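You operate a simulated robot arm through the tools that you are given. There is no shell and no other tool. Be economical: measure what you need, move in short steps, check, and stop when the job is done.

Carry out the task below with a simulated robot arm. There is one attempt and no reset: what you move stays moved.

## Task
Put oats to soak in the yellow soup bowl.
Fine: oats to about the 150 ml line, water from the water jug to about 300 ml; close the oat packet; put packet and jug back. Set down upright: oat packet, water jug.

Only the result counts: the job must be done as asked and must still hold three seconds after the hand-in. Knocking over, shifting, dropping, spilling or breaking anything else fails it.

## Robot
A 6-joint arm with a two-finger parallel gripper, fixed in place. Base frame: the origin is at the foot of the arm, x ahead of it, y to its left, z up; the work surface is at about z = 0.749. Units: m, rad, N and s.
With the tool pointing down near the work surface it reaches from about 0.18 to 0.76 m from the base axis. Its first joint turns from -2.897 to 2.897 rad. Payload 3.91 kg.
The tool frame sits at the grasp point between the pads (the TCP): z along the fingers, y along the line on which they close. The tips reach 0.03 m beyond it. Largest opening 0.11 m; finger width 0.02, thickness 0.01; the body of the gripper, 0.048 by 0.112 m, starts 0.055 m behind the TCP.
Orientation is told as [roll, pitch, yaw] about the base's x, y, z axes, in that order, counted from this pose: with the fingers straight down and closing along the base's y, the tool's x points along the base's -x, its y along +y and its z along -z.

## Interface
- The arm moves only by the tool send_rows. Its argument "rows" is a list of rows, each a list of 7 numbers: the shift along the tool's x, y, z in m, then the turn, a rotation vector about the tool's x, y, z in rad, then the gripper command, from -1 (shut) to 1 (fully open), values between in proportion. In form: [[x, y, z, wx, wy, wz, fingers], ...]. A call has 1 to 10 rows; each row shifts and turns the commanded pose from where the row before left it, along the tool's axes as they then stand. Each row takes 0.2 s and may step no farther than 0.05 m and 0.15 rad from the row before; otherwise, or with a gripper value out of range, the whole call is refused. Where a pose cannot be reached the arm comes as near as it can. A force on the tool above 40 N (or 10 N above the force at the start of the call, whichever is more), or a blocked arm, ends the call early, and 0.2 s more pass. The fingers move at their own pace (about 0.045 m/s each) and stop on an object; they squeeze with about 42 N. The grip force told is the motor's: it shows also when the fingers shut on nothing. Time passes only in rows, and 0.2 s behind the last, so rows that do not move let the fingers close. The reply holds the time, the measured pose of the TCP, the force on the tool along the base axes, the opening and the grip force, in the units named above and with some noise, with the torque about the TCP (base axes, N m) and any sound that the robot's microphone picked up.
- Cameras (640 x 400 px; columns grow to the right, rows downward): "scene" is fixed at [0.0504, -0.6513, 1.5355]; the picture's right is [0.82, -0.57, 0.00], its down [-0.24, -0.35, -0.90] and it looks along [0.52, 0.74, -0.43] (base axes); focal length 314 px, centre (320, 200). "wrist" rides on the gripper at [0.071, 0.022, -0.107] in the tool frame; the picture's right is [-0.29, 0.96, 0.00], its down [-0.76, -0.23, -0.61] and it looks along [-0.58, -0.18, 0.79] (tool axes); focal length 243 px, centre (320, 200). There is no depth. A picture from a camera that has moved, and an enlarged one, comes with that camera's place and axes in the base frame and with its lens.
- get_image(camera): a new picture of that camera. No time passes.
- move_column(by): slides the trunk up (or, below 0, down) by that many m; the arm rides with it, the base frame stays. It gives what a move gives, with no picture.
- inspect(camera, box): a new picture of the part [left, top, right, bottom] of that camera's present view, enlarged. No time passes.
- close_job(): hands the job in; it is judged then, once.

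Work in short steps. Places have to be worked out from the pictures, the camera data and where the tool is seen: move nearer, look again, correct. Check each grasp and each placing, and mend what went wrong. You have 120 turns and 68 pictures in all, those below and enlarged ones among them. Open the gripper and draw the arm clear of the work before you hand the job in, unless the task says otherwise; then end with one line.

The tools are called after "Emit:" as a command line: name --pt "numbers of a row" for each row, then --argument value for the rest, lists and objects as JSON in quotes. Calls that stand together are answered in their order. send_rows: Moves the arm, as the interface text tells. Its arguments: {"type":"object","properties":{"rows":{"type":"array"}},"required":["rows"]} The other tools are called the same way: move_column (by) slides the trunk up or down; get_image (camera) takes a picture; inspect (camera, box) takes an enlarged picture of a part of a camera's view; close_job () hands the job in.

At the start:

```text
time_s: 0.0
tool_pos: [0.4069, 0.1403, 1.1324]
tool_rot: [0.001, 0.0, 0.001]
ft_force: [-0.1, -0.4, -0.4]
wrist_torque: [-0.03, 0.02, -0.01]
gripper_width: 0.11
finger_force: 0.1
trunk travel left (down, up): [-0.475, 0.115]
```

scene: 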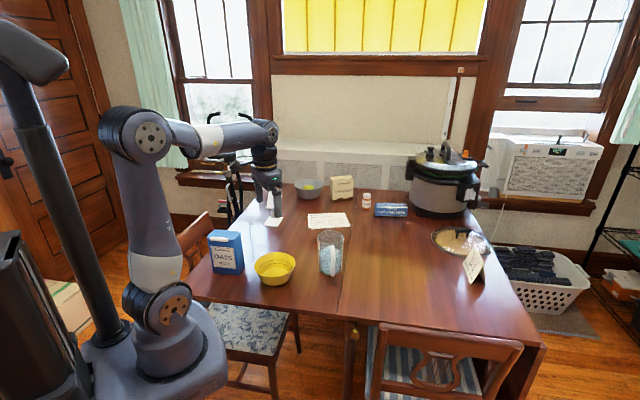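
wrist: 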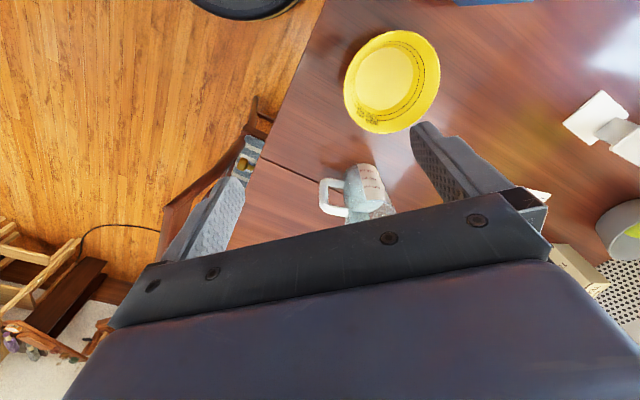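

I'll start by enlarging the regions with the packet, bowl and jug, and the notes on the table.

Emit:
inspect --camera "scene" --box '[190, 215, 360, 321]'

Emit:
inspect --camera "scene" --box '[255, 165, 415, 265]'

Emit:
inspect --camera "wrist" --box '[300, 20, 460, 220]'

```text
3.76 times, centred on (275, 268) of scene
camera zoom: at [0.0504, -0.6513, 1.5355], right [0.82, -0.57, 0.0], down [-0.24, -0.35, -0.9], along [0.52, 0.74, -0.43], focal length 1180 px, centre (489, -56)
```

zoom: 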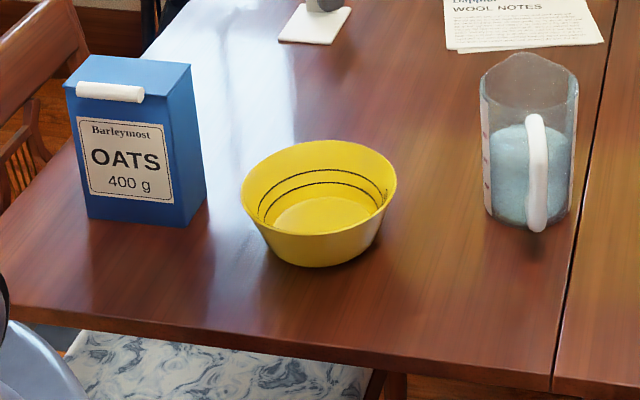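

```text
4.00 times, centred on (335, 215) of scene
camera zoom: at [0.0504, -0.6513, 1.5355], right [0.82, -0.57, 0.0], down [-0.24, -0.35, -0.9], along [0.52, 0.74, -0.43], focal length 1254 px, centre (260, 140)
```

zoom: 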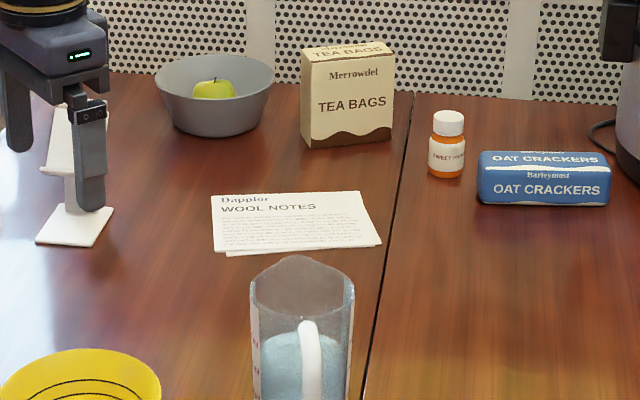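

```text
2.00 times, centred on (380, 120) of wrist
camera zoom: at [0.3348, 0.1614, 1.2373], right [0.29, 0.96, 0.0], down [0.76, -0.23, 0.61], along [0.58, -0.18, -0.79], focal length 485 px, centre (200, 360)
```

zoom: 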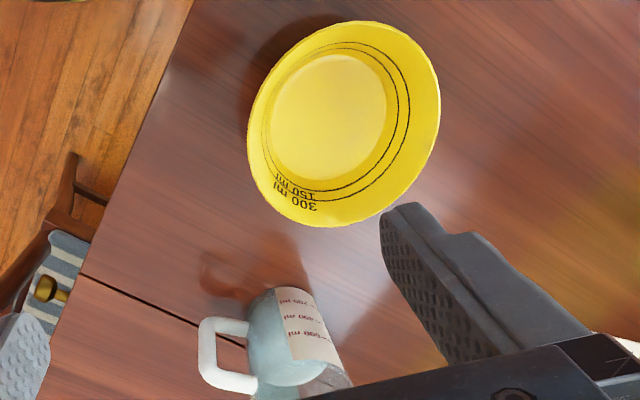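

The packet is about 0.11 x 0.06 x 0.15 m at (0.34, 0.385), the bowl is near (0.47, 0.23) and the jug near (0.66, 0.15). I'll move the wrist camera over to see the packet's top.

Emit:
send_rows --pt "0.0273 0.0364 0.005 0 0 0 1" --pt "0.0273 0.0364 0.005 0 0 0 1" --pt "0.0273 0.0364 0.005 0 0 0 1" --pt "0.0273 0.0364 0.005 0 0 0 1" --pt "0.0273 0.0364 0.005 0 0 0 1" --pt "0.0273 0.0364 0.005 0 0 0 1" --pt "0.0273 0.0364 0.005 0 0 0 1" --pt "0.0273 0.0364 0.005 0 0 0 1"

Emit:
get_image --camera "wrist"

```text
time_s: 1.8
tool_pos: [0.1879, 0.433, 1.0904]
tool_rot: [0.0, -0.001, 0.0]
ft_force: [-0.7, 0.1, -0.4]
wrist_torque: [-0.01, 0.02, 0.03]
gripper_width: 0.1099
finger_force: 0.0
trunk travel left (down, up): [-0.475, 0.115]
```

```text
62 pictures are left
camera wrist: at [0.1167, 0.4541, 1.1967], right [0.29, 0.96, 0.0], down [0.76, -0.23, 0.61], along [0.58, -0.18, -0.79], focal length 243 px, centre (320, 200)
```

wrist: 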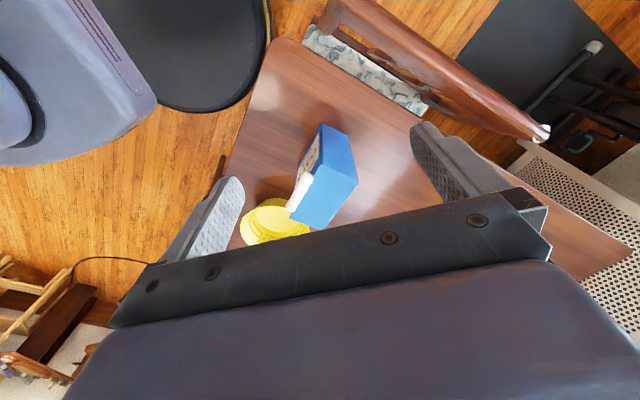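

Emit:
inspect --camera "wrist" --box '[230, 110, 390, 260]'

Emit:
inspect --camera "scene" --box '[200, 222, 256, 282]'

```text
2.67 times, centred on (310, 185) of wrist
camera zoom: at [0.1167, 0.4541, 1.1967], right [0.29, 0.96, 0.0], down [0.76, -0.23, 0.61], along [0.58, -0.18, -0.79], focal length 647 px, centre (347, 240)
```

zoom: 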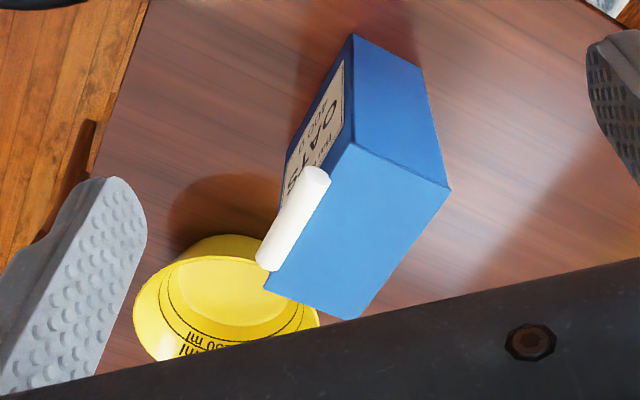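

```text
6.67 times, centred on (228, 252) of scene
camera zoom: at [0.0504, -0.6513, 1.5355], right [0.82, -0.57, 0.0], down [-0.24, -0.35, -0.9], along [0.52, 0.74, -0.43], focal length 2090 px, centre (933, -147)
```

zoom: 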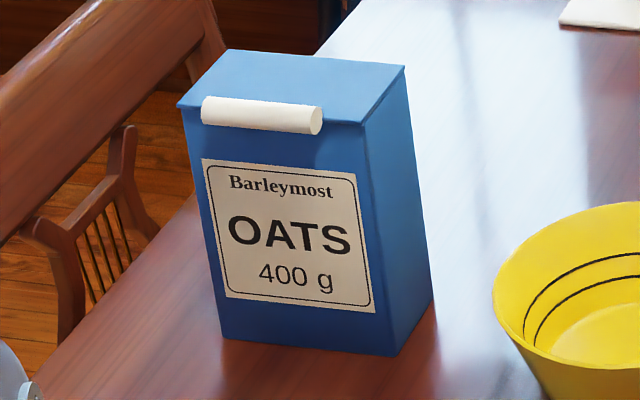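

The packet has a lid hinged at the back and a white grip roll on the front edge, at about (0.309, 0.361, 0.907). I'll bring the gripper in front of it, pointing radially outward, with the fingers shut, so it can push the roll up from below.

Emit:
send_rows --pt "-0.0074 -0.0316 0.006 0 0 0 1" --pt "-0.0074 -0.0316 0.006 0 0 0 0" --pt "-0.0074 -0.0316 0.006 0 0 0 -1" --pt "-0.0074 -0.0316 0.006 0 0 0 -1" --pt "-0.0074 -0.0316 0.006 0 0 0 -1" --pt "0 0 0 0 0 -0.15 -1" --pt "0 0 0 0 0 -0.15 -1" --pt "0 0 0 0 0 -0.15 -1" --pt "0 0 0 0 0 -0.15 -1" --pt "0 0 0 0 0 -0.15 -1"

Emit:
send_rows --pt "0 0 0 0 0 -0.05 -1" --pt "0 0 0 0 -0.142 0 -1" --pt "0 0 0 0 -0.142 0 -1" --pt "0 0 0 0 -0.142 0 -1" --pt "0 0 0 0 -0.142 0 -1" --pt "0 0 0 0 -0.142 0 -1" --pt "0 0 0 0 -0.142 0 -1" --pt "0 0 0 0 -0.142 0 -1" --pt "0 0 0 0 -0.142 0 -1"

Emit:
get_image --camera "scene"

```text
time_s: 4.0
tool_pos: [0.2248, 0.2708, 1.0618]
tool_rot: [0.001, -0.002, 0.754]
ft_force: [-0.4, -0.2, -1.0]
wrist_torque: [0.0, 0.01, -0.01]
gripper_width: 0.0
finger_force: 37.7
trunk travel left (down, up): [-0.475, 0.115]
```

```text
time_s: 6.0
tool_pos: [0.2263, 0.2724, 1.0626]
tool_rot: [0.0, -1.136, 0.801]
ft_force: [0.5, 0.9, 1.1]
wrist_torque: [-0.01, -0.02, 0.01]
gripper_width: 0.0002
finger_force: 37.7
trunk travel left (down, up): [-0.475, 0.115]
```

```text
59 pictures are left
```

scene: 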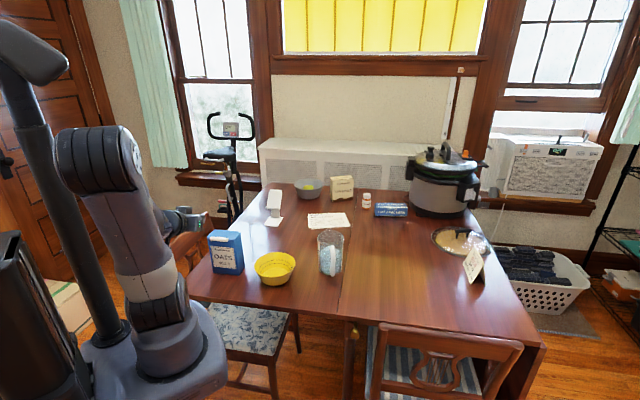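

The pose is reachable. I'll lower the tips to just below roll height, 9 cm in front, then move most of the way forward and check.

Emit:
send_rows --pt "0.0394 0 0.0183 0 0 0 -1" --pt "0.0394 0 0.0183 0 0 0 -1" --pt "0.0394 0 0.0183 0 0 0 -1" --pt "0.0394 0 0.0183 0 0 0 -1" --pt "-0.0147 0 0.0317 0 0 0 -1" --pt "-0.0147 0 0.0317 0 0 0 -1"

Emit:
get_image --camera "wrist"

Emit:
inspect --camera "scene" --box '[180, 212, 260, 272]'

```text
time_s: 7.4
tool_pos: [0.2681, 0.3448, 0.9502]
tool_rot: [-0.002, -1.137, 0.8]
ft_force: [0.4, -0.1, 0.5]
wrist_torque: [-0.01, 0.01, -0.01]
gripper_width: 0.0
finger_force: 37.9
out of reach, approached as far as the arm can: row 3, 4
trunk travel left (down, up): [-0.475, 0.115]
```

```text
58 pictures are left
camera wrist: at [0.163, 0.2685, 0.9301], right [-0.6, 0.75, 0.26], down [0.0, -0.33, 0.95], along [0.8, 0.57, 0.19], focal length 243 px, centre (320, 200)
```

wrist: 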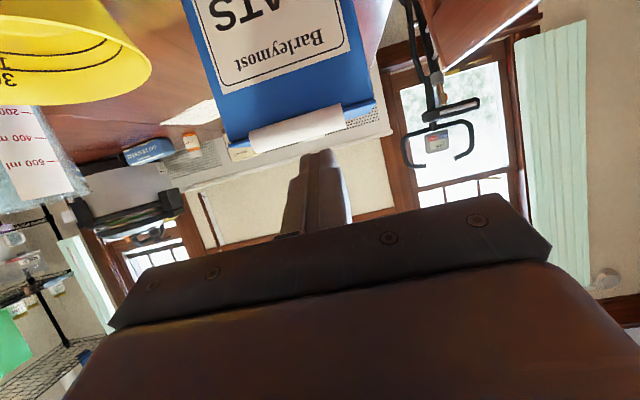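

```text
6.67 times, centred on (220, 242) of scene
camera zoom: at [0.0504, -0.6513, 1.5355], right [0.82, -0.57, 0.0], down [-0.24, -0.35, -0.9], along [0.52, 0.74, -0.43], focal length 2090 px, centre (987, -80)
```

zoom: 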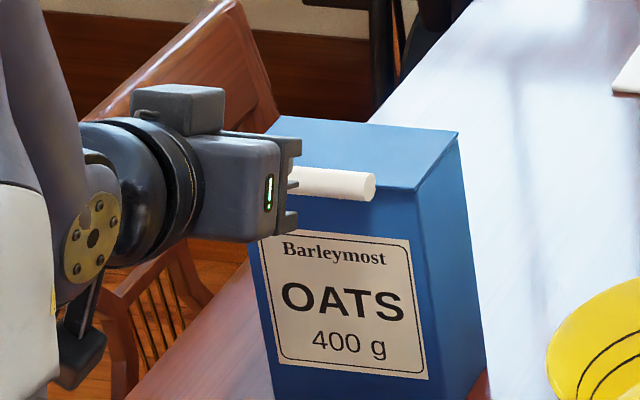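

The arm couldn't get lower at this reach, so I'll back off 6 cm, then lower the trunk for more room.

Emit:
send_rows --pt "0.0126 -0.007 -0.0272 0 0 0 -1" --pt "0.0126 -0.007 -0.0272 0 0 0 -1"

Emit:
move_column --by -0.06

```text
time_s: 8.0
tool_pos: [0.2331, 0.295, 0.9562]
tool_rot: [-0.009, -1.135, 0.807]
ft_force: [0.7, 0.1, 0.3]
wrist_torque: [-0.01, 0.02, 0.01]
gripper_width: 0.0003
finger_force: 37.5
out of reach, approached as far as the arm can: row 2
trunk travel left (down, up): [-0.475, 0.115]
```

```text
time_s: 9.0
tool_pos: [0.2333, 0.2957, 0.8955]
tool_rot: [-0.008, -1.136, 0.806]
ft_force: [0.7, 0.6, 0.1]
wrist_torque: [0.02, 0.01, 0.01]
gripper_width: 0.0001
finger_force: 37.5
trunk travel left (down, up): [-0.415, 0.175]
```

Emit:
move_column --by -0.06

Emit:
send_rows --pt "-0.0245 -0.004 -0.0113 0 0 0 -1" --pt "-0.0245 -0.004 -0.0113 0 0 0 -1"

```text
time_s: 10.0
tool_pos: [0.2342, 0.2944, 0.8364]
tool_rot: [-0.01, -1.135, 0.806]
ft_force: [0.2, 0.2, -1.5]
wrist_torque: [-0.04, -0.03, -0.02]
gripper_width: 0.0
finger_force: 37.3
trunk travel left (down, up): [-0.355, 0.235]
```

```text
time_s: 10.6
tool_pos: [0.2403, 0.2893, 0.8917]
tool_rot: [-0.011, -1.131, 0.808]
ft_force: [-0.6, 0.6, 1.0]
wrist_torque: [-0.02, -0.02, -0.01]
gripper_width: 0.0
finger_force: 37.1
trunk travel left (down, up): [-0.355, 0.235]
```

Emit:
send_rows --pt "-0.0128 0 0.0335 0 0 0 -1" --pt "-0.0115 0 0.0295 0 0 0 -1"

Emit:
get_image --camera "wrist"

Emit:
inspect --camera "scene" --box '[180, 212, 260, 272]'

```text
time_s: 11.2
tool_pos: [0.2885, 0.3348, 0.8874]
tool_rot: [-0.009, -1.135, 0.807]
ft_force: [0.8, -0.5, 0.5]
wrist_torque: [0.01, 0.01, 0.02]
gripper_width: 0.0001
finger_force: 37.5
trunk travel left (down, up): [-0.355, 0.235]
```

```text
56 pictures are left
camera wrist: at [0.183, 0.2598, 0.8661], right [-0.6, 0.76, 0.26], down [0.0, -0.32, 0.95], along [0.8, 0.57, 0.19], focal length 243 px, centre (320, 200)
```

wrist: 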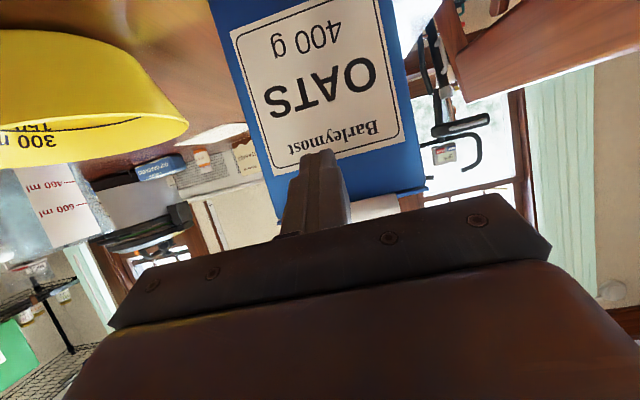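

```text
6.67 times, centred on (220, 242) of scene
camera zoom: at [0.0504, -0.6513, 1.5355], right [0.82, -0.57, 0.0], down [-0.24, -0.35, -0.9], along [0.52, 0.74, -0.43], focal length 2090 px, centre (987, -80)
```

zoom: 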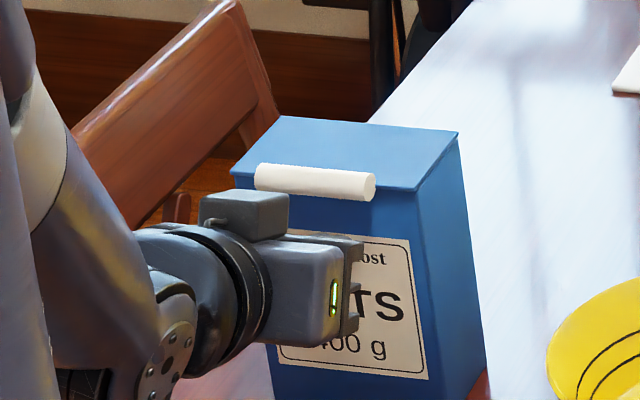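

The tips sit just below the roll. I'll push up with a slight forward motion and watch the force.

Emit:
send_rows --pt "-0.0101 0 -0.002 0 0 0 -1" --pt "-0.0101 0 -0.002 0 0 0 -1" --pt "-0.0107 0 -0.0006 0 0 0 -1" --pt "-0.0107 0 -0.0006 0 0 0 -1"

Emit:
inspect --camera "scene" --box '[180, 202, 260, 272]'

```text
time_s: 12.2
tool_pos: [0.2958, 0.346, 0.9264]
tool_rot: [-0.009, -1.134, 0.81]
ft_force: [-0.6, 0.5, 0.0]
wrist_torque: [-0.01, 0.02, -0.04]
gripper_width: 0.0
finger_force: 38.0
trunk travel left (down, up): [-0.355, 0.235]
```

```text
5.71 times, centred on (220, 237) of scene
camera zoom: at [0.0504, -0.6513, 1.5355], right [0.82, -0.57, 0.0], down [-0.24, -0.35, -0.9], along [0.52, 0.74, -0.43], focal length 1791 px, centre (891, -11)
```

zoom: 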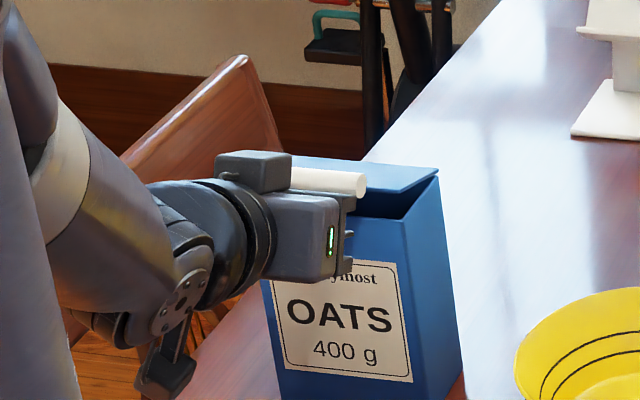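

The lid is lifting cleanly. I'll continue the arc up and back past vertical.

Emit:
send_rows --pt "-0.0153 0 0.0008 0 0 0 -1" --pt "-0.0153 0 0.0008 0 0 0 -1" --pt "-0.01 0 0.0037 0 0 0 -1" --pt "-0.01 0 0.0037 0 0 0 -1" --pt "-0.0084 0 0.0098 0 0 0 -1" --pt "-0.0084 0 0.0098 0 0 0 -1" --pt "-0.0105 0 0.0227 0 0 0 -1"

Emit:
inspect --camera "scene" --box '[180, 202, 260, 272]'

```text
time_s: 13.8
tool_pos: [0.3501, 0.4026, 0.974]
tool_rot: [-0.01, -1.135, 0.804]
ft_force: [-0.4, 0.0, 0.1]
wrist_torque: [-0.02, 0.0, -0.01]
gripper_width: 0.0
finger_force: 37.9
trunk travel left (down, up): [-0.355, 0.235]
```

```text
5.71 times, centred on (220, 237) of scene
camera zoom: at [0.0504, -0.6513, 1.5355], right [0.82, -0.57, 0.0], down [-0.24, -0.35, -0.9], along [0.52, 0.74, -0.43], focal length 1791 px, centre (891, -11)
```

zoom: 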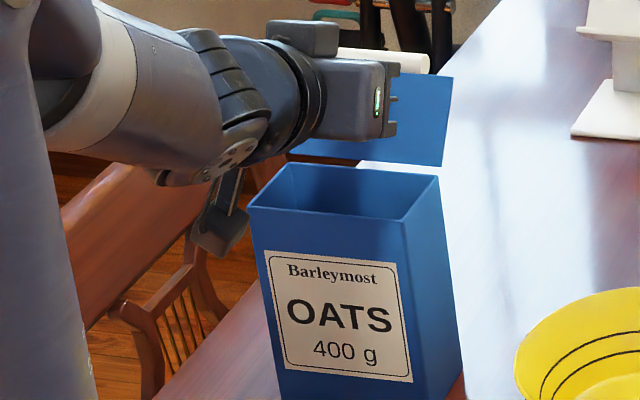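

Emit:
send_rows --pt "-0.0028 0 0.0248 0 0 0 -1" --pt "0.0 0 0.02 0 0 0 -1" --pt "0 0 -0.04 0 0 0 -1" --pt "0 0 -0.04 0 0 0 -1" --pt "0 0 -0.04 0 0 0 -1" --pt "0 0 -0.04 0 0 0 -1"

Emit:
inspect --camera "scene" --box '[180, 202, 260, 272]'

```text
time_s: 15.2
tool_pos: [0.2786, 0.3287, 1.0265]
tool_rot: [-0.01, -1.136, 0.807]
ft_force: [-0.2, 0.1, 0.8]
wrist_torque: [-0.03, 0.01, 0.0]
gripper_width: 0.0
finger_force: 37.9
trunk travel left (down, up): [-0.355, 0.235]
```

```text
5.71 times, centred on (220, 237) of scene
camera zoom: at [0.0504, -0.6513, 1.5355], right [0.82, -0.57, 0.0], down [-0.24, -0.35, -0.9], along [0.52, 0.74, -0.43], focal length 1791 px, centre (891, -11)
```

zoom: 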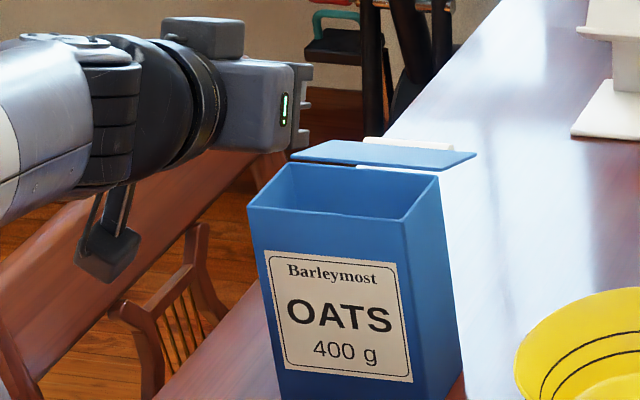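

The lid is open and stays back. Next I'll swing the gripper round to the packet's left end and turn it to point along the packet's long side, towards the bowl.

Emit:
send_rows --pt "-0.0082 0.0392 0.0177 0 0 0 0" --pt "-0.0082 0.0392 0.0177 0 0 0 1" --pt "-0.0082 0.0392 0.0177 0 0 0 1" --pt "-0.0082 0.0392 0.0177 0 0 0 1" --pt "0 0 0 0.1295 0 0.06 1" --pt "0 0 0 0.1295 0 0.06 1" --pt "0 0 0 0.1295 0 0.06 1" --pt "0 0 0 0.1295 0 0.06 1" --pt "0 0 0 0.1295 0 0.06 1" --pt "0 0 0 0.1295 0 0.06 1"

Emit:
send_rows --pt "0 0 0 0.1295 0 0.06 1" --pt "0 0 0 0.1295 0 0.06 1" --pt "0 0 0 0.1295 0 0.06 1" --pt "0 0 0 0.1295 0 0.06 1" --pt "0 0 0 0.1295 0 0.06 1"

Emit:
get_image --camera "scene"

Emit:
get_image --camera "wrist"

```text
time_s: 17.4
tool_pos: [0.2213, 0.4968, 1.024]
tool_rot: [-0.012, -1.137, -0.049]
ft_force: [1.0, 0.2, -0.1]
wrist_torque: [0.0, -0.02, 0.01]
gripper_width: 0.11
finger_force: 0.1
trunk travel left (down, up): [-0.355, 0.235]
```

```text
time_s: 18.6
tool_pos: [0.2645, 0.4474, 0.979]
tool_rot: [0.01, -1.133, -0.768]
ft_force: [-0.4, 0.2, -0.4]
wrist_torque: [-0.01, 0.02, 0.02]
gripper_width: 0.1098
finger_force: 0.0
out of reach, approached as far as the arm can: row 4, 5
trunk travel left (down, up): [-0.355, 0.235]
```

```text
51 pictures are left
```

scene: 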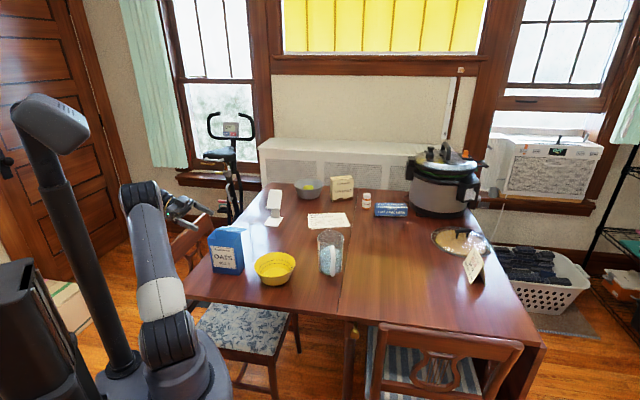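

```text
50 pictures are left
camera wrist: at [0.186, 0.5509, 0.9588], right [0.75, 0.61, 0.27], down [-0.33, -0.01, 0.94], along [0.58, -0.79, 0.19], focal length 243 px, centre (320, 200)
```

wrist: 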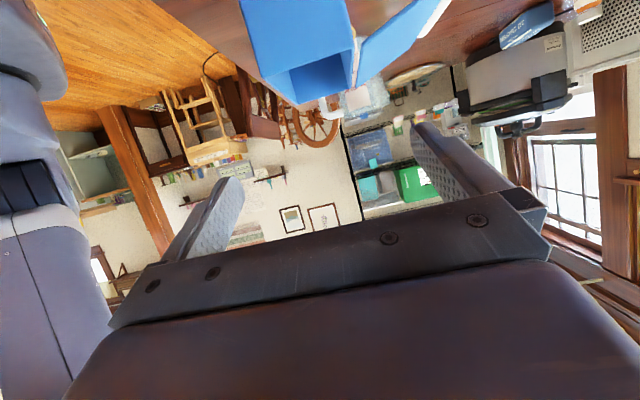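

The arm lines up along the packet's long axis, about 6 cm short of the grasp. Before lowering the trunk, I'll check the chair back near the wrist.

Emit:
inspect --camera "scene" --box '[110, 180, 260, 290]'

```text
3.64 times, centred on (185, 235) of scene
camera zoom: at [0.0504, -0.6513, 1.5355], right [0.82, -0.57, 0.0], down [-0.24, -0.35, -0.9], along [0.52, 0.74, -0.43], focal length 1140 px, centre (811, 73)
```

zoom: 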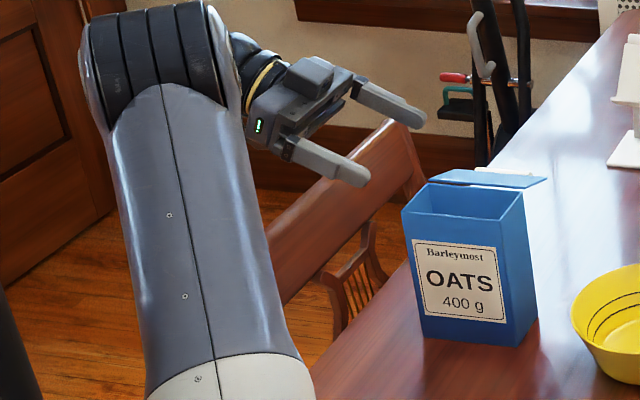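

The chair rail is at about z 0.80 and y > 0.6, so the wrist stays clear of it. I'll lower the trunk to put the fingers beside the packet's left end.

Emit:
move_column --by -0.136

Emit:
get_image --camera "wrist"

Emit:
inspect --camera "scene" --box '[150, 202, 260, 282]'

```text
time_s: 19.7
tool_pos: [0.2644, 0.4482, 0.8937]
tool_rot: [0.071, -1.122, -0.819]
ft_force: [-2.8, -3.1, 13.2]
wrist_torque: [1.23, 1.1, 0.47]
gripper_width: 0.1101
finger_force: 0.0
trunk travel left (down, up): [-0.261, 0.329]
stopped: the force on the tool passed its limit at 61 N (the readings are from after the stop); the commanded pose is now the measured one
```

```text
48 pictures are left
camera wrist: at [0.186, 0.5522, 0.8758], right [0.74, 0.6, 0.29], down [-0.34, -0.04, 0.94], along [0.58, -0.8, 0.18], focal length 243 px, centre (320, 200)
```

wrist: 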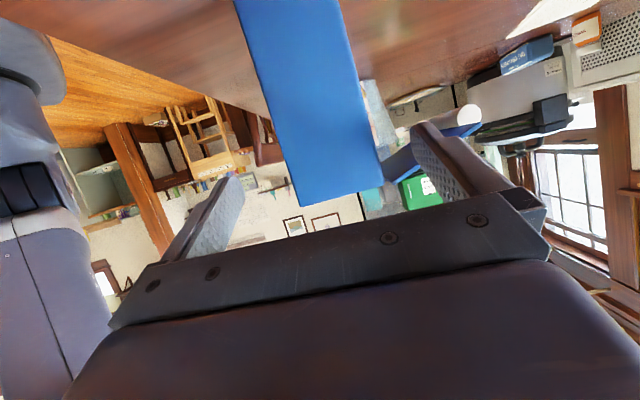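

```text
5.00 times, centred on (205, 242) of scene
camera zoom: at [0.0504, -0.6513, 1.5355], right [0.82, -0.57, 0.0], down [-0.24, -0.35, -0.9], along [0.52, 0.74, -0.43], focal length 1567 px, centre (895, -10)
```

zoom: 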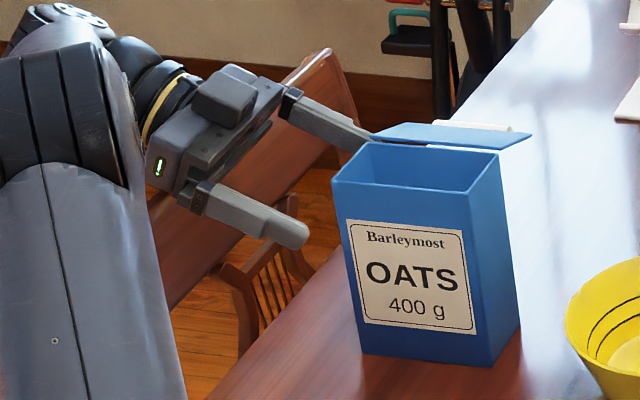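

The torque puts the contact about 0.12 m behind the TCP: the camera bracket touched the chair rail at z≈0.85. I'll lift off, steepen the tool to 45° and come in diagonally, which keeps the bracket clear of it.

Emit:
move_column --by 0.04

Emit:
send_rows --pt "0 0 0 0.009 0.112 -0.007 1" --pt "0 0 0 0.009 0.112 -0.007 1" --pt "0 0 0 0.009 0.112 -0.007 1"

Emit:
inspect --camera "scene" --box '[150, 202, 260, 282]'

```text
time_s: 20.5
tool_pos: [0.2642, 0.4483, 0.9328]
tool_rot: [0.059, -1.123, -0.812]
ft_force: [0.3, -0.1, 0.0]
wrist_torque: [-0.02, -0.01, 0.01]
gripper_width: 0.1098
finger_force: 0.0
trunk travel left (down, up): [-0.301, 0.289]
```

```text
time_s: 21.3
tool_pos: [0.2638, 0.448, 0.933]
tool_rot: [-0.01, -0.787, -0.762]
ft_force: [0.1, 0.3, 0.1]
wrist_torque: [-0.04, 0.0, -0.03]
gripper_width: 0.1102
finger_force: 0.0
trunk travel left (down, up): [-0.301, 0.289]
```

```text
5.00 times, centred on (205, 242) of scene
camera zoom: at [0.0504, -0.6513, 1.5355], right [0.82, -0.57, 0.0], down [-0.24, -0.35, -0.9], along [0.52, 0.74, -0.43], focal length 1567 px, centre (895, -10)
```

zoom: 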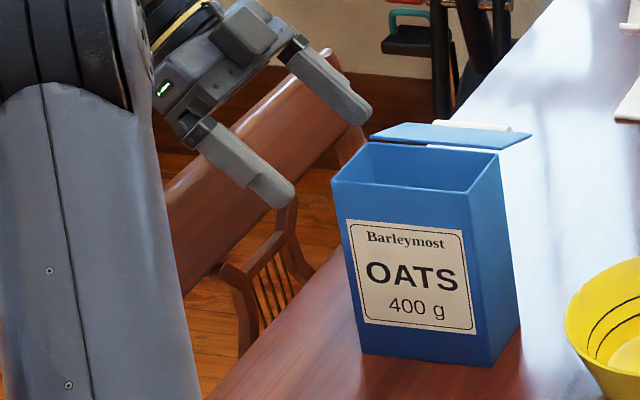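

Emit:
send_rows --pt "0.0376 0.0041 0.0119 0.014 0 0.014 1" --pt "0 0 0.025 0 0 0 1"

Emit:
get_image --camera "wrist"

Emit:
inspect --camera "scene" --box '[180, 212, 260, 272]'

```text
time_s: 21.9
tool_pos: [0.2667, 0.4522, 0.878]
tool_rot: [-0.011, -0.789, -0.779]
ft_force: [0.0, -0.1, -0.4]
wrist_torque: [0.02, 0.01, 0.01]
gripper_width: 0.1101
finger_force: 0.1
trunk travel left (down, up): [-0.301, 0.289]
```

```text
45 pictures are left
camera wrist: at [0.192, 0.5572, 0.9021], right [0.82, 0.53, 0.2], down [-0.09, -0.23, 0.97], along [0.56, -0.81, -0.15], focal length 243 px, centre (320, 200)
```

wrist: 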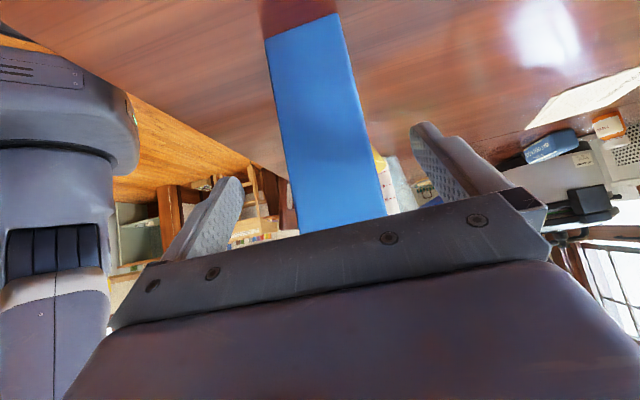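

```text
6.67 times, centred on (220, 242) of scene
camera zoom: at [0.0504, -0.6513, 1.5355], right [0.82, -0.57, 0.0], down [-0.24, -0.35, -0.9], along [0.52, 0.74, -0.43], focal length 2090 px, centre (987, -80)
```

zoom: 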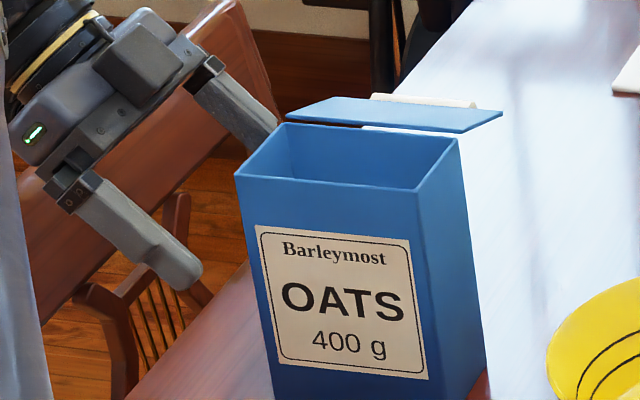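

My approach line is about 17 mm too low, so I'll shift up and slide in along the tool axis.

Emit:
send_rows --pt "-0.0168 -0.002 -0.012 0 0 0 1" --pt "0 0 0.025 0 0 0 1" --pt "0 0 0.025 0 0 0 1"

Emit:
inspect --camera "scene" --box '[180, 212, 260, 272]'

Emit:
get_image --camera "wrist"

```text
time_s: 22.7
tool_pos: [0.2921, 0.4245, 0.864]
tool_rot: [-0.01, -0.789, -0.781]
ft_force: [-0.3, 0.4, -0.4]
wrist_torque: [-0.02, -0.02, -0.02]
gripper_width: 0.1101
finger_force: 0.0
trunk travel left (down, up): [-0.301, 0.289]
```

```text
6.67 times, centred on (220, 242) of scene
camera zoom: at [0.0504, -0.6513, 1.5355], right [0.82, -0.57, 0.0], down [-0.24, -0.35, -0.9], along [0.52, 0.74, -0.43], focal length 2090 px, centre (987, -80)
```

zoom: 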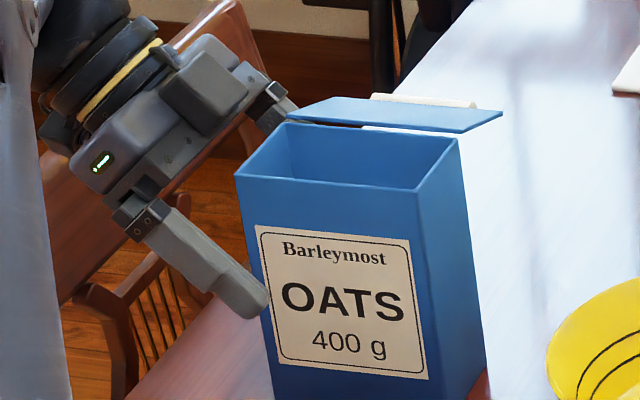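

```text
42 pictures are left
camera wrist: at [0.2184, 0.5294, 0.8884], right [0.82, 0.53, 0.2], down [-0.09, -0.23, 0.97], along [0.56, -0.81, -0.15], focal length 243 px, centre (320, 200)
```

wrist: 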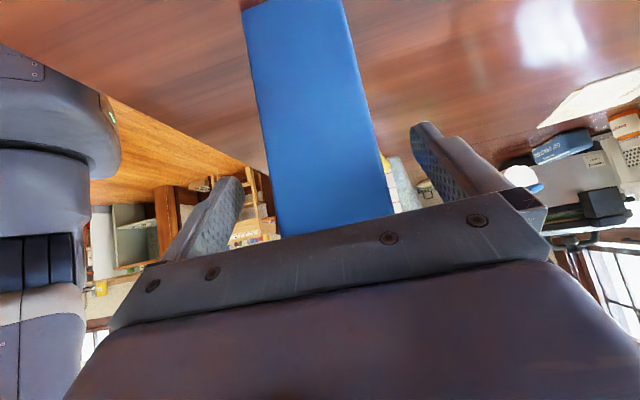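

Alignment is good. I'll advance another 22 mm and close.

Emit:
send_rows --pt "0 0 0.022 0 0 0 1" --pt "0 0 0 0 0 0 -1" --pt "0 0 0 0 0 0 -1" --pt "0 0 0 0 0 0 -1" --pt "0 0 0 0 0 0 -1" --pt "0 0 0 0 0 0 -1"

```text
time_s: 24.1
tool_pos: [0.3042, 0.4126, 0.8496]
tool_rot: [-0.009, -0.789, -0.781]
ft_force: [1.2, 0.5, 0.5]
wrist_torque: [0.22, -0.24, 0.05]
gripper_width: 0.0596
finger_force: 42.0
trunk travel left (down, up): [-0.301, 0.289]
```

The grip holds at 0.0596 m. I'll lift straight up with the trunk and read the weight.

Emit:
move_column --by 0.03

Emit:
move_column --by 0.1

Emit:
inspect --camera "scene" --box '[170, 170, 310, 290]'

```text
time_s: 24.9
tool_pos: [0.304, 0.4116, 0.8788]
tool_rot: [-0.011, -0.789, -0.779]
ft_force: [-0.6, 0.4, -2.3]
wrist_torque: [0.08, 0.05, 0.0]
gripper_width: 0.06
finger_force: 41.7
trunk travel left (down, up): [-0.331, 0.259]
```

```text
time_s: 26.2
tool_pos: [0.3041, 0.4121, 0.9795]
tool_rot: [-0.01, -0.788, -0.781]
ft_force: [-0.6, 0.8, -3.2]
wrist_torque: [0.12, 0.08, 0.03]
gripper_width: 0.0598
finger_force: 41.7
trunk travel left (down, up): [-0.431, 0.159]
```

```text
3.33 times, centred on (240, 230) of scene
camera zoom: at [0.0504, -0.6513, 1.5355], right [0.82, -0.57, 0.0], down [-0.24, -0.35, -0.9], along [0.52, 0.74, -0.43], focal length 1045 px, centre (587, 100)
```

zoom: 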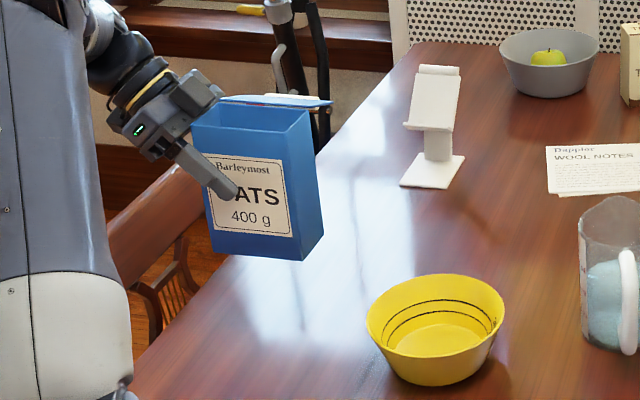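

The packet weighs about 3 N. I'll move it so its right-hand lip is over the bowl centre at about (0.467, 0.234), then start tipping.

Emit:
send_rows --pt "-0.025 -0.003 0.025 0 0 0 -1" --pt "-0.025 -0.003 0.025 0 0 0 -1" --pt "-0.025 -0.003 0.025 0 0 0 -1" --pt "-0.025 -0.003 0.025 0 0 0 -1" --pt "0 0 0 0 0.1 0 -1" --pt "0 0 0 0 0.1 0 -1" --pt "0 0 0 0 0.1 0 -1" --pt "0 0 0 0 0.1 0 -1" --pt "0 0 0 0 0.1 0 -1"

Emit:
inspect --camera "scene" --box '[190, 190, 310, 290]'

```text
time_s: 28.2
tool_pos: [0.3949, 0.3037, 0.9796]
tool_rot: [-0.008, -0.287, -0.784]
ft_force: [-0.1, -0.2, -3.5]
wrist_torque: [-0.01, 0.06, 0.02]
gripper_width: 0.0597
finger_force: 41.6
trunk travel left (down, up): [-0.431, 0.159]
```

```text
4.00 times, centred on (250, 240) of scene
camera zoom: at [0.0504, -0.6513, 1.5355], right [0.82, -0.57, 0.0], down [-0.24, -0.35, -0.9], along [0.52, 0.74, -0.43], focal length 1254 px, centre (600, 40)
```

zoom: 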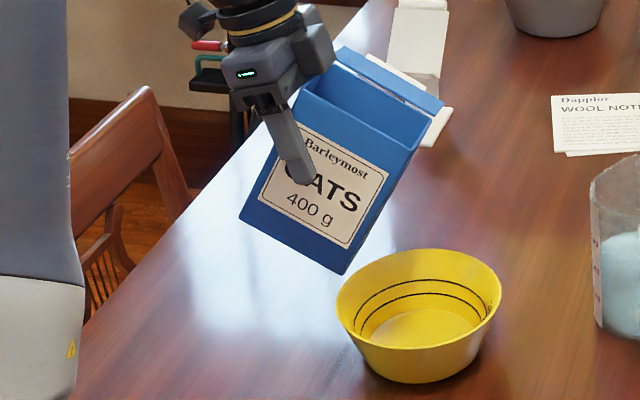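

Emit:
send_rows --pt "0 0 0.01 0 0.07 0 -1" --pt "0 0 0.01 0 0.07 0 -1" --pt "0 0 0.0 0 0.07 0 -1" --pt "0 0 0 0 0 0 -1" --pt "0 0 0 0 0 0 -1"

Emit:
inspect --camera "scene" --box '[210, 200, 310, 290]'

```text
time_s: 29.4
tool_pos: [0.3992, 0.3004, 0.9604]
tool_rot: [-0.008, -0.077, -0.788]
ft_force: [0.3, 0.6, -2.8]
wrist_torque: [0.01, 0.01, 0.0]
gripper_width: 0.0599
finger_force: 42.4
trunk travel left (down, up): [-0.431, 0.159]
```

```text
4.44 times, centred on (260, 245) of scene
camera zoom: at [0.0504, -0.6513, 1.5355], right [0.82, -0.57, 0.0], down [-0.24, -0.35, -0.9], along [0.52, 0.74, -0.43], focal length 1393 px, centre (587, 0)
```

zoom: 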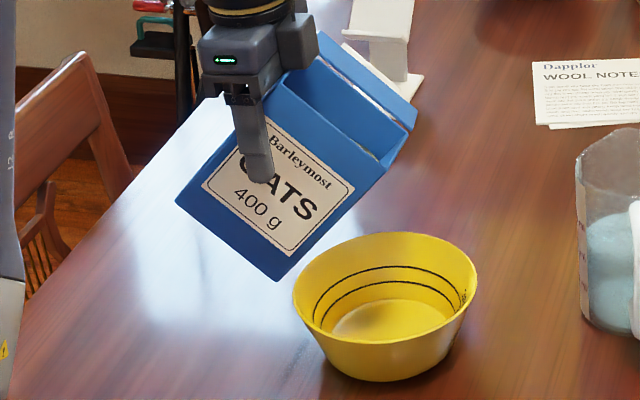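

Emit:
send_rows --pt "0 0 0.01 0 0.05 0 -1" --pt "0 0 0.01 0 0.05 0 -1" --pt "0 0 0.0 0 0.05 0 -1" --pt "0 0 0 0 0 0 -1" --pt "0 0 0 0 0 0 -1"

Emit:
inspect --camera "scene" --box '[210, 200, 310, 290]'

```text
time_s: 30.6
tool_pos: [0.3985, 0.2981, 0.9388]
tool_rot: [-0.005, 0.071, -0.787]
ft_force: [0.2, 0.2, -2.2]
wrist_torque: [0.03, 0.02, -0.03]
gripper_width: 0.0597
finger_force: 42.1
trunk travel left (down, up): [-0.431, 0.159]
```

```text
4.44 times, centred on (260, 245) of scene
camera zoom: at [0.0504, -0.6513, 1.5355], right [0.82, -0.57, 0.0], down [-0.24, -0.35, -0.9], along [0.52, 0.74, -0.43], focal length 1393 px, centre (587, 0)
```

zoom: 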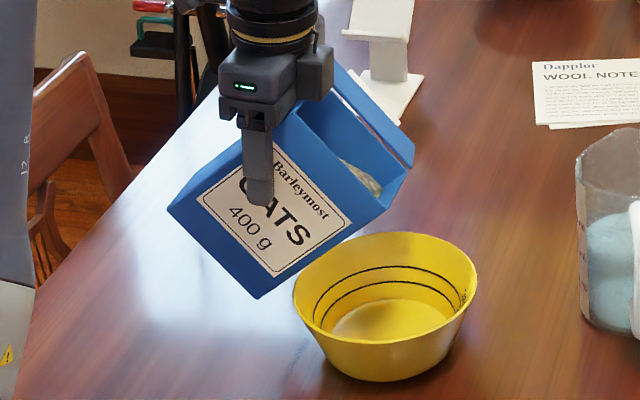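

Oats are at the lip now. I'll shift back 15 mm for margin and tip in small steps.

Emit:
send_rows --pt "0.015 0 0 0 0.0 0 -1" --pt "0 0 0.005 0 0.04 0 -1" --pt "0 0 0.005 0 0.04 0 -1" --pt "0 0 0 0 0 0 -1" --pt "0 0 0 0 0 0 -1" --pt "0 0 0 0 0 0 -1"

Emit:
inspect --camera "scene" --box '[210, 200, 310, 290]'

```text
time_s: 32.0
tool_pos: [0.3884, 0.3096, 0.9307]
tool_rot: [-0.007, 0.151, -0.789]
ft_force: [0.0, 0.3, -3.2]
wrist_torque: [-0.01, -0.01, -0.01]
gripper_width: 0.0595
finger_force: 42.0
trunk travel left (down, up): [-0.431, 0.159]
```

```text
4.44 times, centred on (260, 245) of scene
camera zoom: at [0.0504, -0.6513, 1.5355], right [0.82, -0.57, 0.0], down [-0.24, -0.35, -0.9], along [0.52, 0.74, -0.43], focal length 1393 px, centre (587, 0)
```

zoom: 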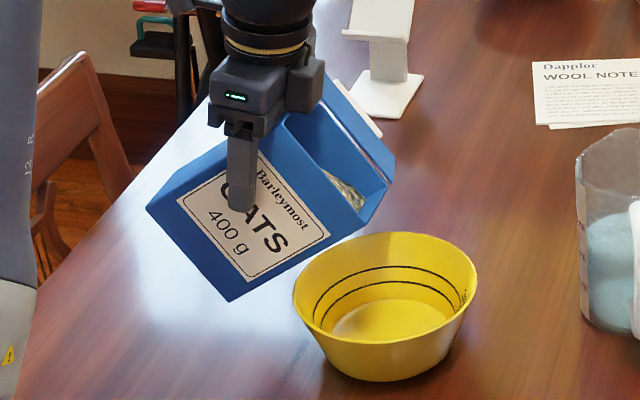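

Emit:
send_rows --pt "0 0 0.0 0 0.04 0 -1" --pt "0 0 0.0 0 0.04 0 -1" --pt "0 0 0 0 0.02 0 -1" --pt "0 0 0 0 0 0 -1" --pt "0 0 0 0 0 0 -1"

Emit:
inspect --camera "scene" --box '[210, 200, 310, 290]'

```text
time_s: 33.2
tool_pos: [0.3876, 0.3094, 0.9309]
tool_rot: [-0.006, 0.251, -0.789]
ft_force: [-0.1, 0.1, -3.1]
wrist_torque: [-0.02, 0.01, 0.02]
gripper_width: 0.0601
finger_force: 42.0
trunk travel left (down, up): [-0.431, 0.159]
```

```text
4.44 times, centred on (260, 245) of scene
camera zoom: at [0.0504, -0.6513, 1.5355], right [0.82, -0.57, 0.0], down [-0.24, -0.35, -0.9], along [0.52, 0.74, -0.43], focal length 1393 px, centre (587, 0)
```

zoom: 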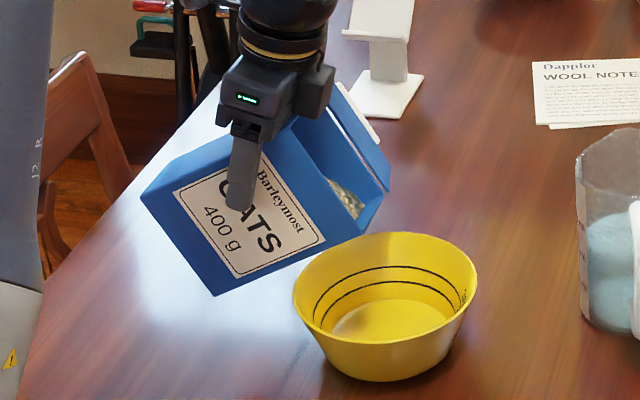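

Emit:
send_rows --pt "0 0 0.0 0 0.04 0 -1" --pt "0 0 0.0 0 0.04 0 -1" --pt "0 0 0 0 0 0 -1" --pt "0 0 0 0 0 0 -1" --pt "0 0 0 0 0 0 -1"

Emit:
inspect --camera "scene" --box '[230, 210, 310, 290]'

```text
time_s: 34.4
tool_pos: [0.3871, 0.3094, 0.9301]
tool_rot: [-0.006, 0.331, -0.788]
ft_force: [0.5, -0.3, -2.7]
wrist_torque: [-0.04, -0.05, -0.01]
gripper_width: 0.0597
finger_force: 41.4
trunk travel left (down, up): [-0.431, 0.159]
```

```text
5.00 times, centred on (270, 250) of scene
camera zoom: at [0.0504, -0.6513, 1.5355], right [0.82, -0.57, 0.0], down [-0.24, -0.35, -0.9], along [0.52, 0.74, -0.43], focal length 1567 px, centre (570, -50)
```

zoom: 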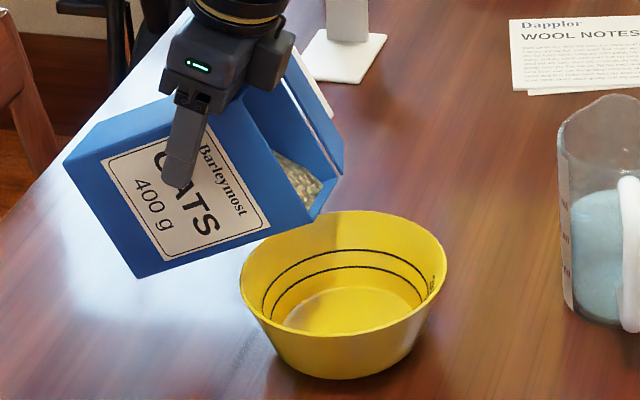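

Emit:
send_rows --pt "0 0 0.0 0 0.03 0 -1" --pt "0 0 0.0 0 0.03 0 -1" --pt "0 0 0 0 0 0 -1" --pt "0 0 0 0 0 0 -1" --pt "0 0 0 0 0 0 -1"

Emit:
inspect --camera "scene" --box '[230, 210, 310, 290]'

```text
time_s: 35.6
tool_pos: [0.3883, 0.3099, 0.9319]
tool_rot: [-0.008, 0.392, -0.79]
ft_force: [-0.9, 0.1, -3.1]
wrist_torque: [-0.03, -0.03, 0.01]
gripper_width: 0.0599
finger_force: 42.0
trunk travel left (down, up): [-0.431, 0.159]
```

```text
5.00 times, centred on (270, 250) of scene
camera zoom: at [0.0504, -0.6513, 1.5355], right [0.82, -0.57, 0.0], down [-0.24, -0.35, -0.9], along [0.52, 0.74, -0.43], focal length 1567 px, centre (570, -50)
```

zoom: 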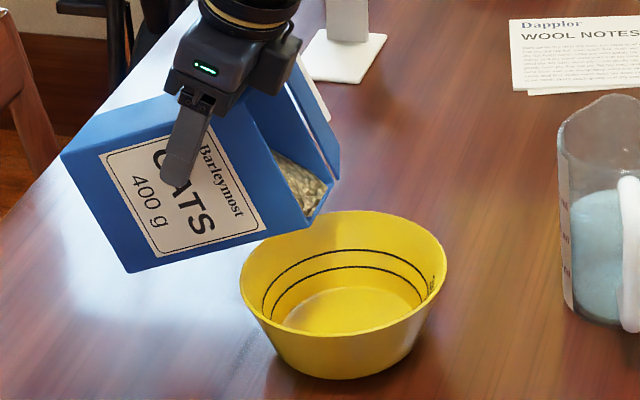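

Emit:
send_rows --pt "0 0 0.0 0 0.04 0 -1" --pt "0 0 0.0 0 0.02 0 -1" --pt "0 0 0 0 0 0 -1" --pt "0 0 0 0 0 0 -1" --pt "0 0 0 0 0 0 -1"

Emit:
inspect --camera "scene" --box '[230, 210, 310, 290]'

```text
time_s: 36.8
tool_pos: [0.3884, 0.3101, 0.9314]
tool_rot: [-0.007, 0.45, -0.791]
ft_force: [0.4, 0.7, -3.5]
wrist_torque: [-0.05, -0.01, 0.02]
gripper_width: 0.0595
finger_force: 42.2
trunk travel left (down, up): [-0.431, 0.159]
```

```text
5.00 times, centred on (270, 250) of scene
camera zoom: at [0.0504, -0.6513, 1.5355], right [0.82, -0.57, 0.0], down [-0.24, -0.35, -0.9], along [0.52, 0.74, -0.43], focal length 1567 px, centre (570, -50)
```

zoom: 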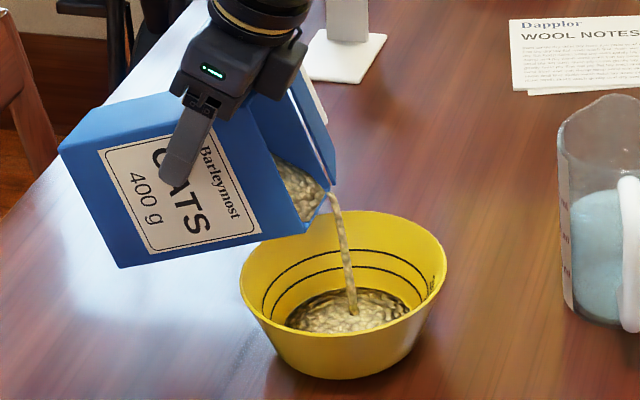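

Oats are flowing and cover the bowl's bottom. I'll hold briefly and look again.

Emit:
send_rows --pt "0 0 0 0 0 0 -1"

Emit:
inspect --camera "scene" --box '[240, 230, 310, 290]'

```text
time_s: 37.2
tool_pos: [0.3884, 0.3102, 0.9305]
tool_rot: [-0.009, 0.45, -0.79]
ft_force: [-0.2, -0.3, -3.4]
wrist_torque: [-0.08, -0.04, 0.0]
gripper_width: 0.0599
finger_force: 42.0
trunk travel left (down, up): [-0.431, 0.159]
```

```text
6.67 times, centred on (275, 260) of scene
camera zoom: at [0.0504, -0.6513, 1.5355], right [0.82, -0.57, 0.0], down [-0.24, -0.35, -0.9], along [0.52, 0.74, -0.43], focal length 2090 px, centre (620, -200)
```

zoom: 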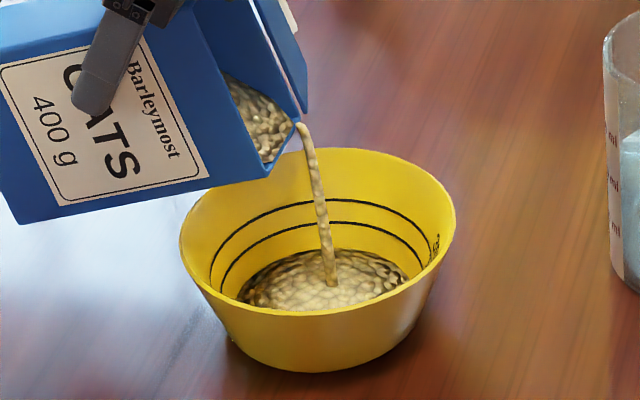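

Emit:
send_rows --pt "0 0 0 0 0 0 -1" --pt "0 0 0 0 0 0 -1" --pt "0 0 0 0 0 0 -1"

Emit:
inspect --camera "scene" --box '[240, 230, 310, 290]'

```text
time_s: 38.0
tool_pos: [0.3892, 0.31, 0.9309]
tool_rot: [-0.007, 0.452, -0.791]
ft_force: [0.3, -0.7, -3.0]
wrist_torque: [-0.04, -0.02, -0.02]
gripper_width: 0.0595
finger_force: 42.5
trunk travel left (down, up): [-0.431, 0.159]
```

```text
6.67 times, centred on (275, 260) of scene
camera zoom: at [0.0504, -0.6513, 1.5355], right [0.82, -0.57, 0.0], down [-0.24, -0.35, -0.9], along [0.52, 0.74, -0.43], focal length 2090 px, centre (620, -200)
```

zoom: 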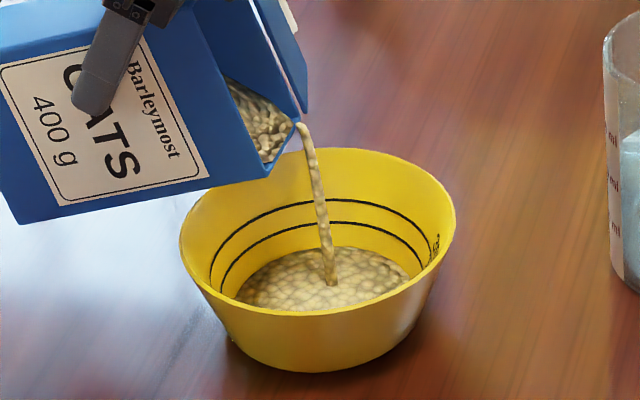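

Emit:
send_rows --pt "0 0 0 0 0 0 -1" --pt "0 0 0 0 0 0 -1" --pt "0 0 0 0 0 0 -1" --pt "0 0 0 0 0 0 -1" --pt "0 0 0 0 0 0 -1" --pt "0 0 0 0 0 0 -1" --pt "0 0 0 0 0 0 -1" --pt "0 0 0 0 0 0 -1"

Emit:
inspect --camera "scene" --box '[240, 230, 310, 290]'

```text
time_s: 39.8
tool_pos: [0.3885, 0.309, 0.9307]
tool_rot: [-0.006, 0.451, -0.791]
ft_force: [0.0, 0.0, -3.7]
wrist_torque: [-0.05, 0.0, -0.01]
gripper_width: 0.0599
finger_force: 42.1
trunk travel left (down, up): [-0.431, 0.159]
```

```text
6.67 times, centred on (275, 260) of scene
camera zoom: at [0.0504, -0.6513, 1.5355], right [0.82, -0.57, 0.0], down [-0.24, -0.35, -0.9], along [0.52, 0.74, -0.43], focal length 2090 px, centre (620, -200)
```

zoom: 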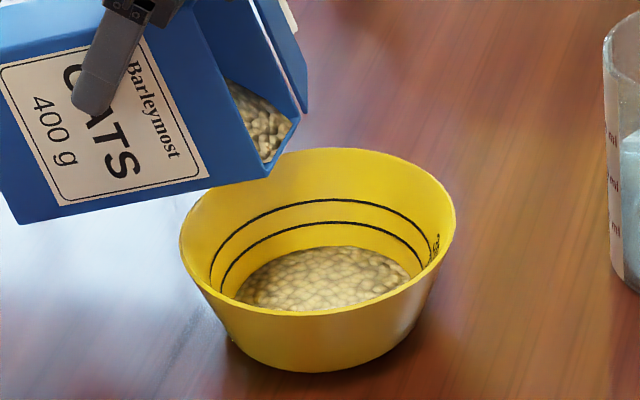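

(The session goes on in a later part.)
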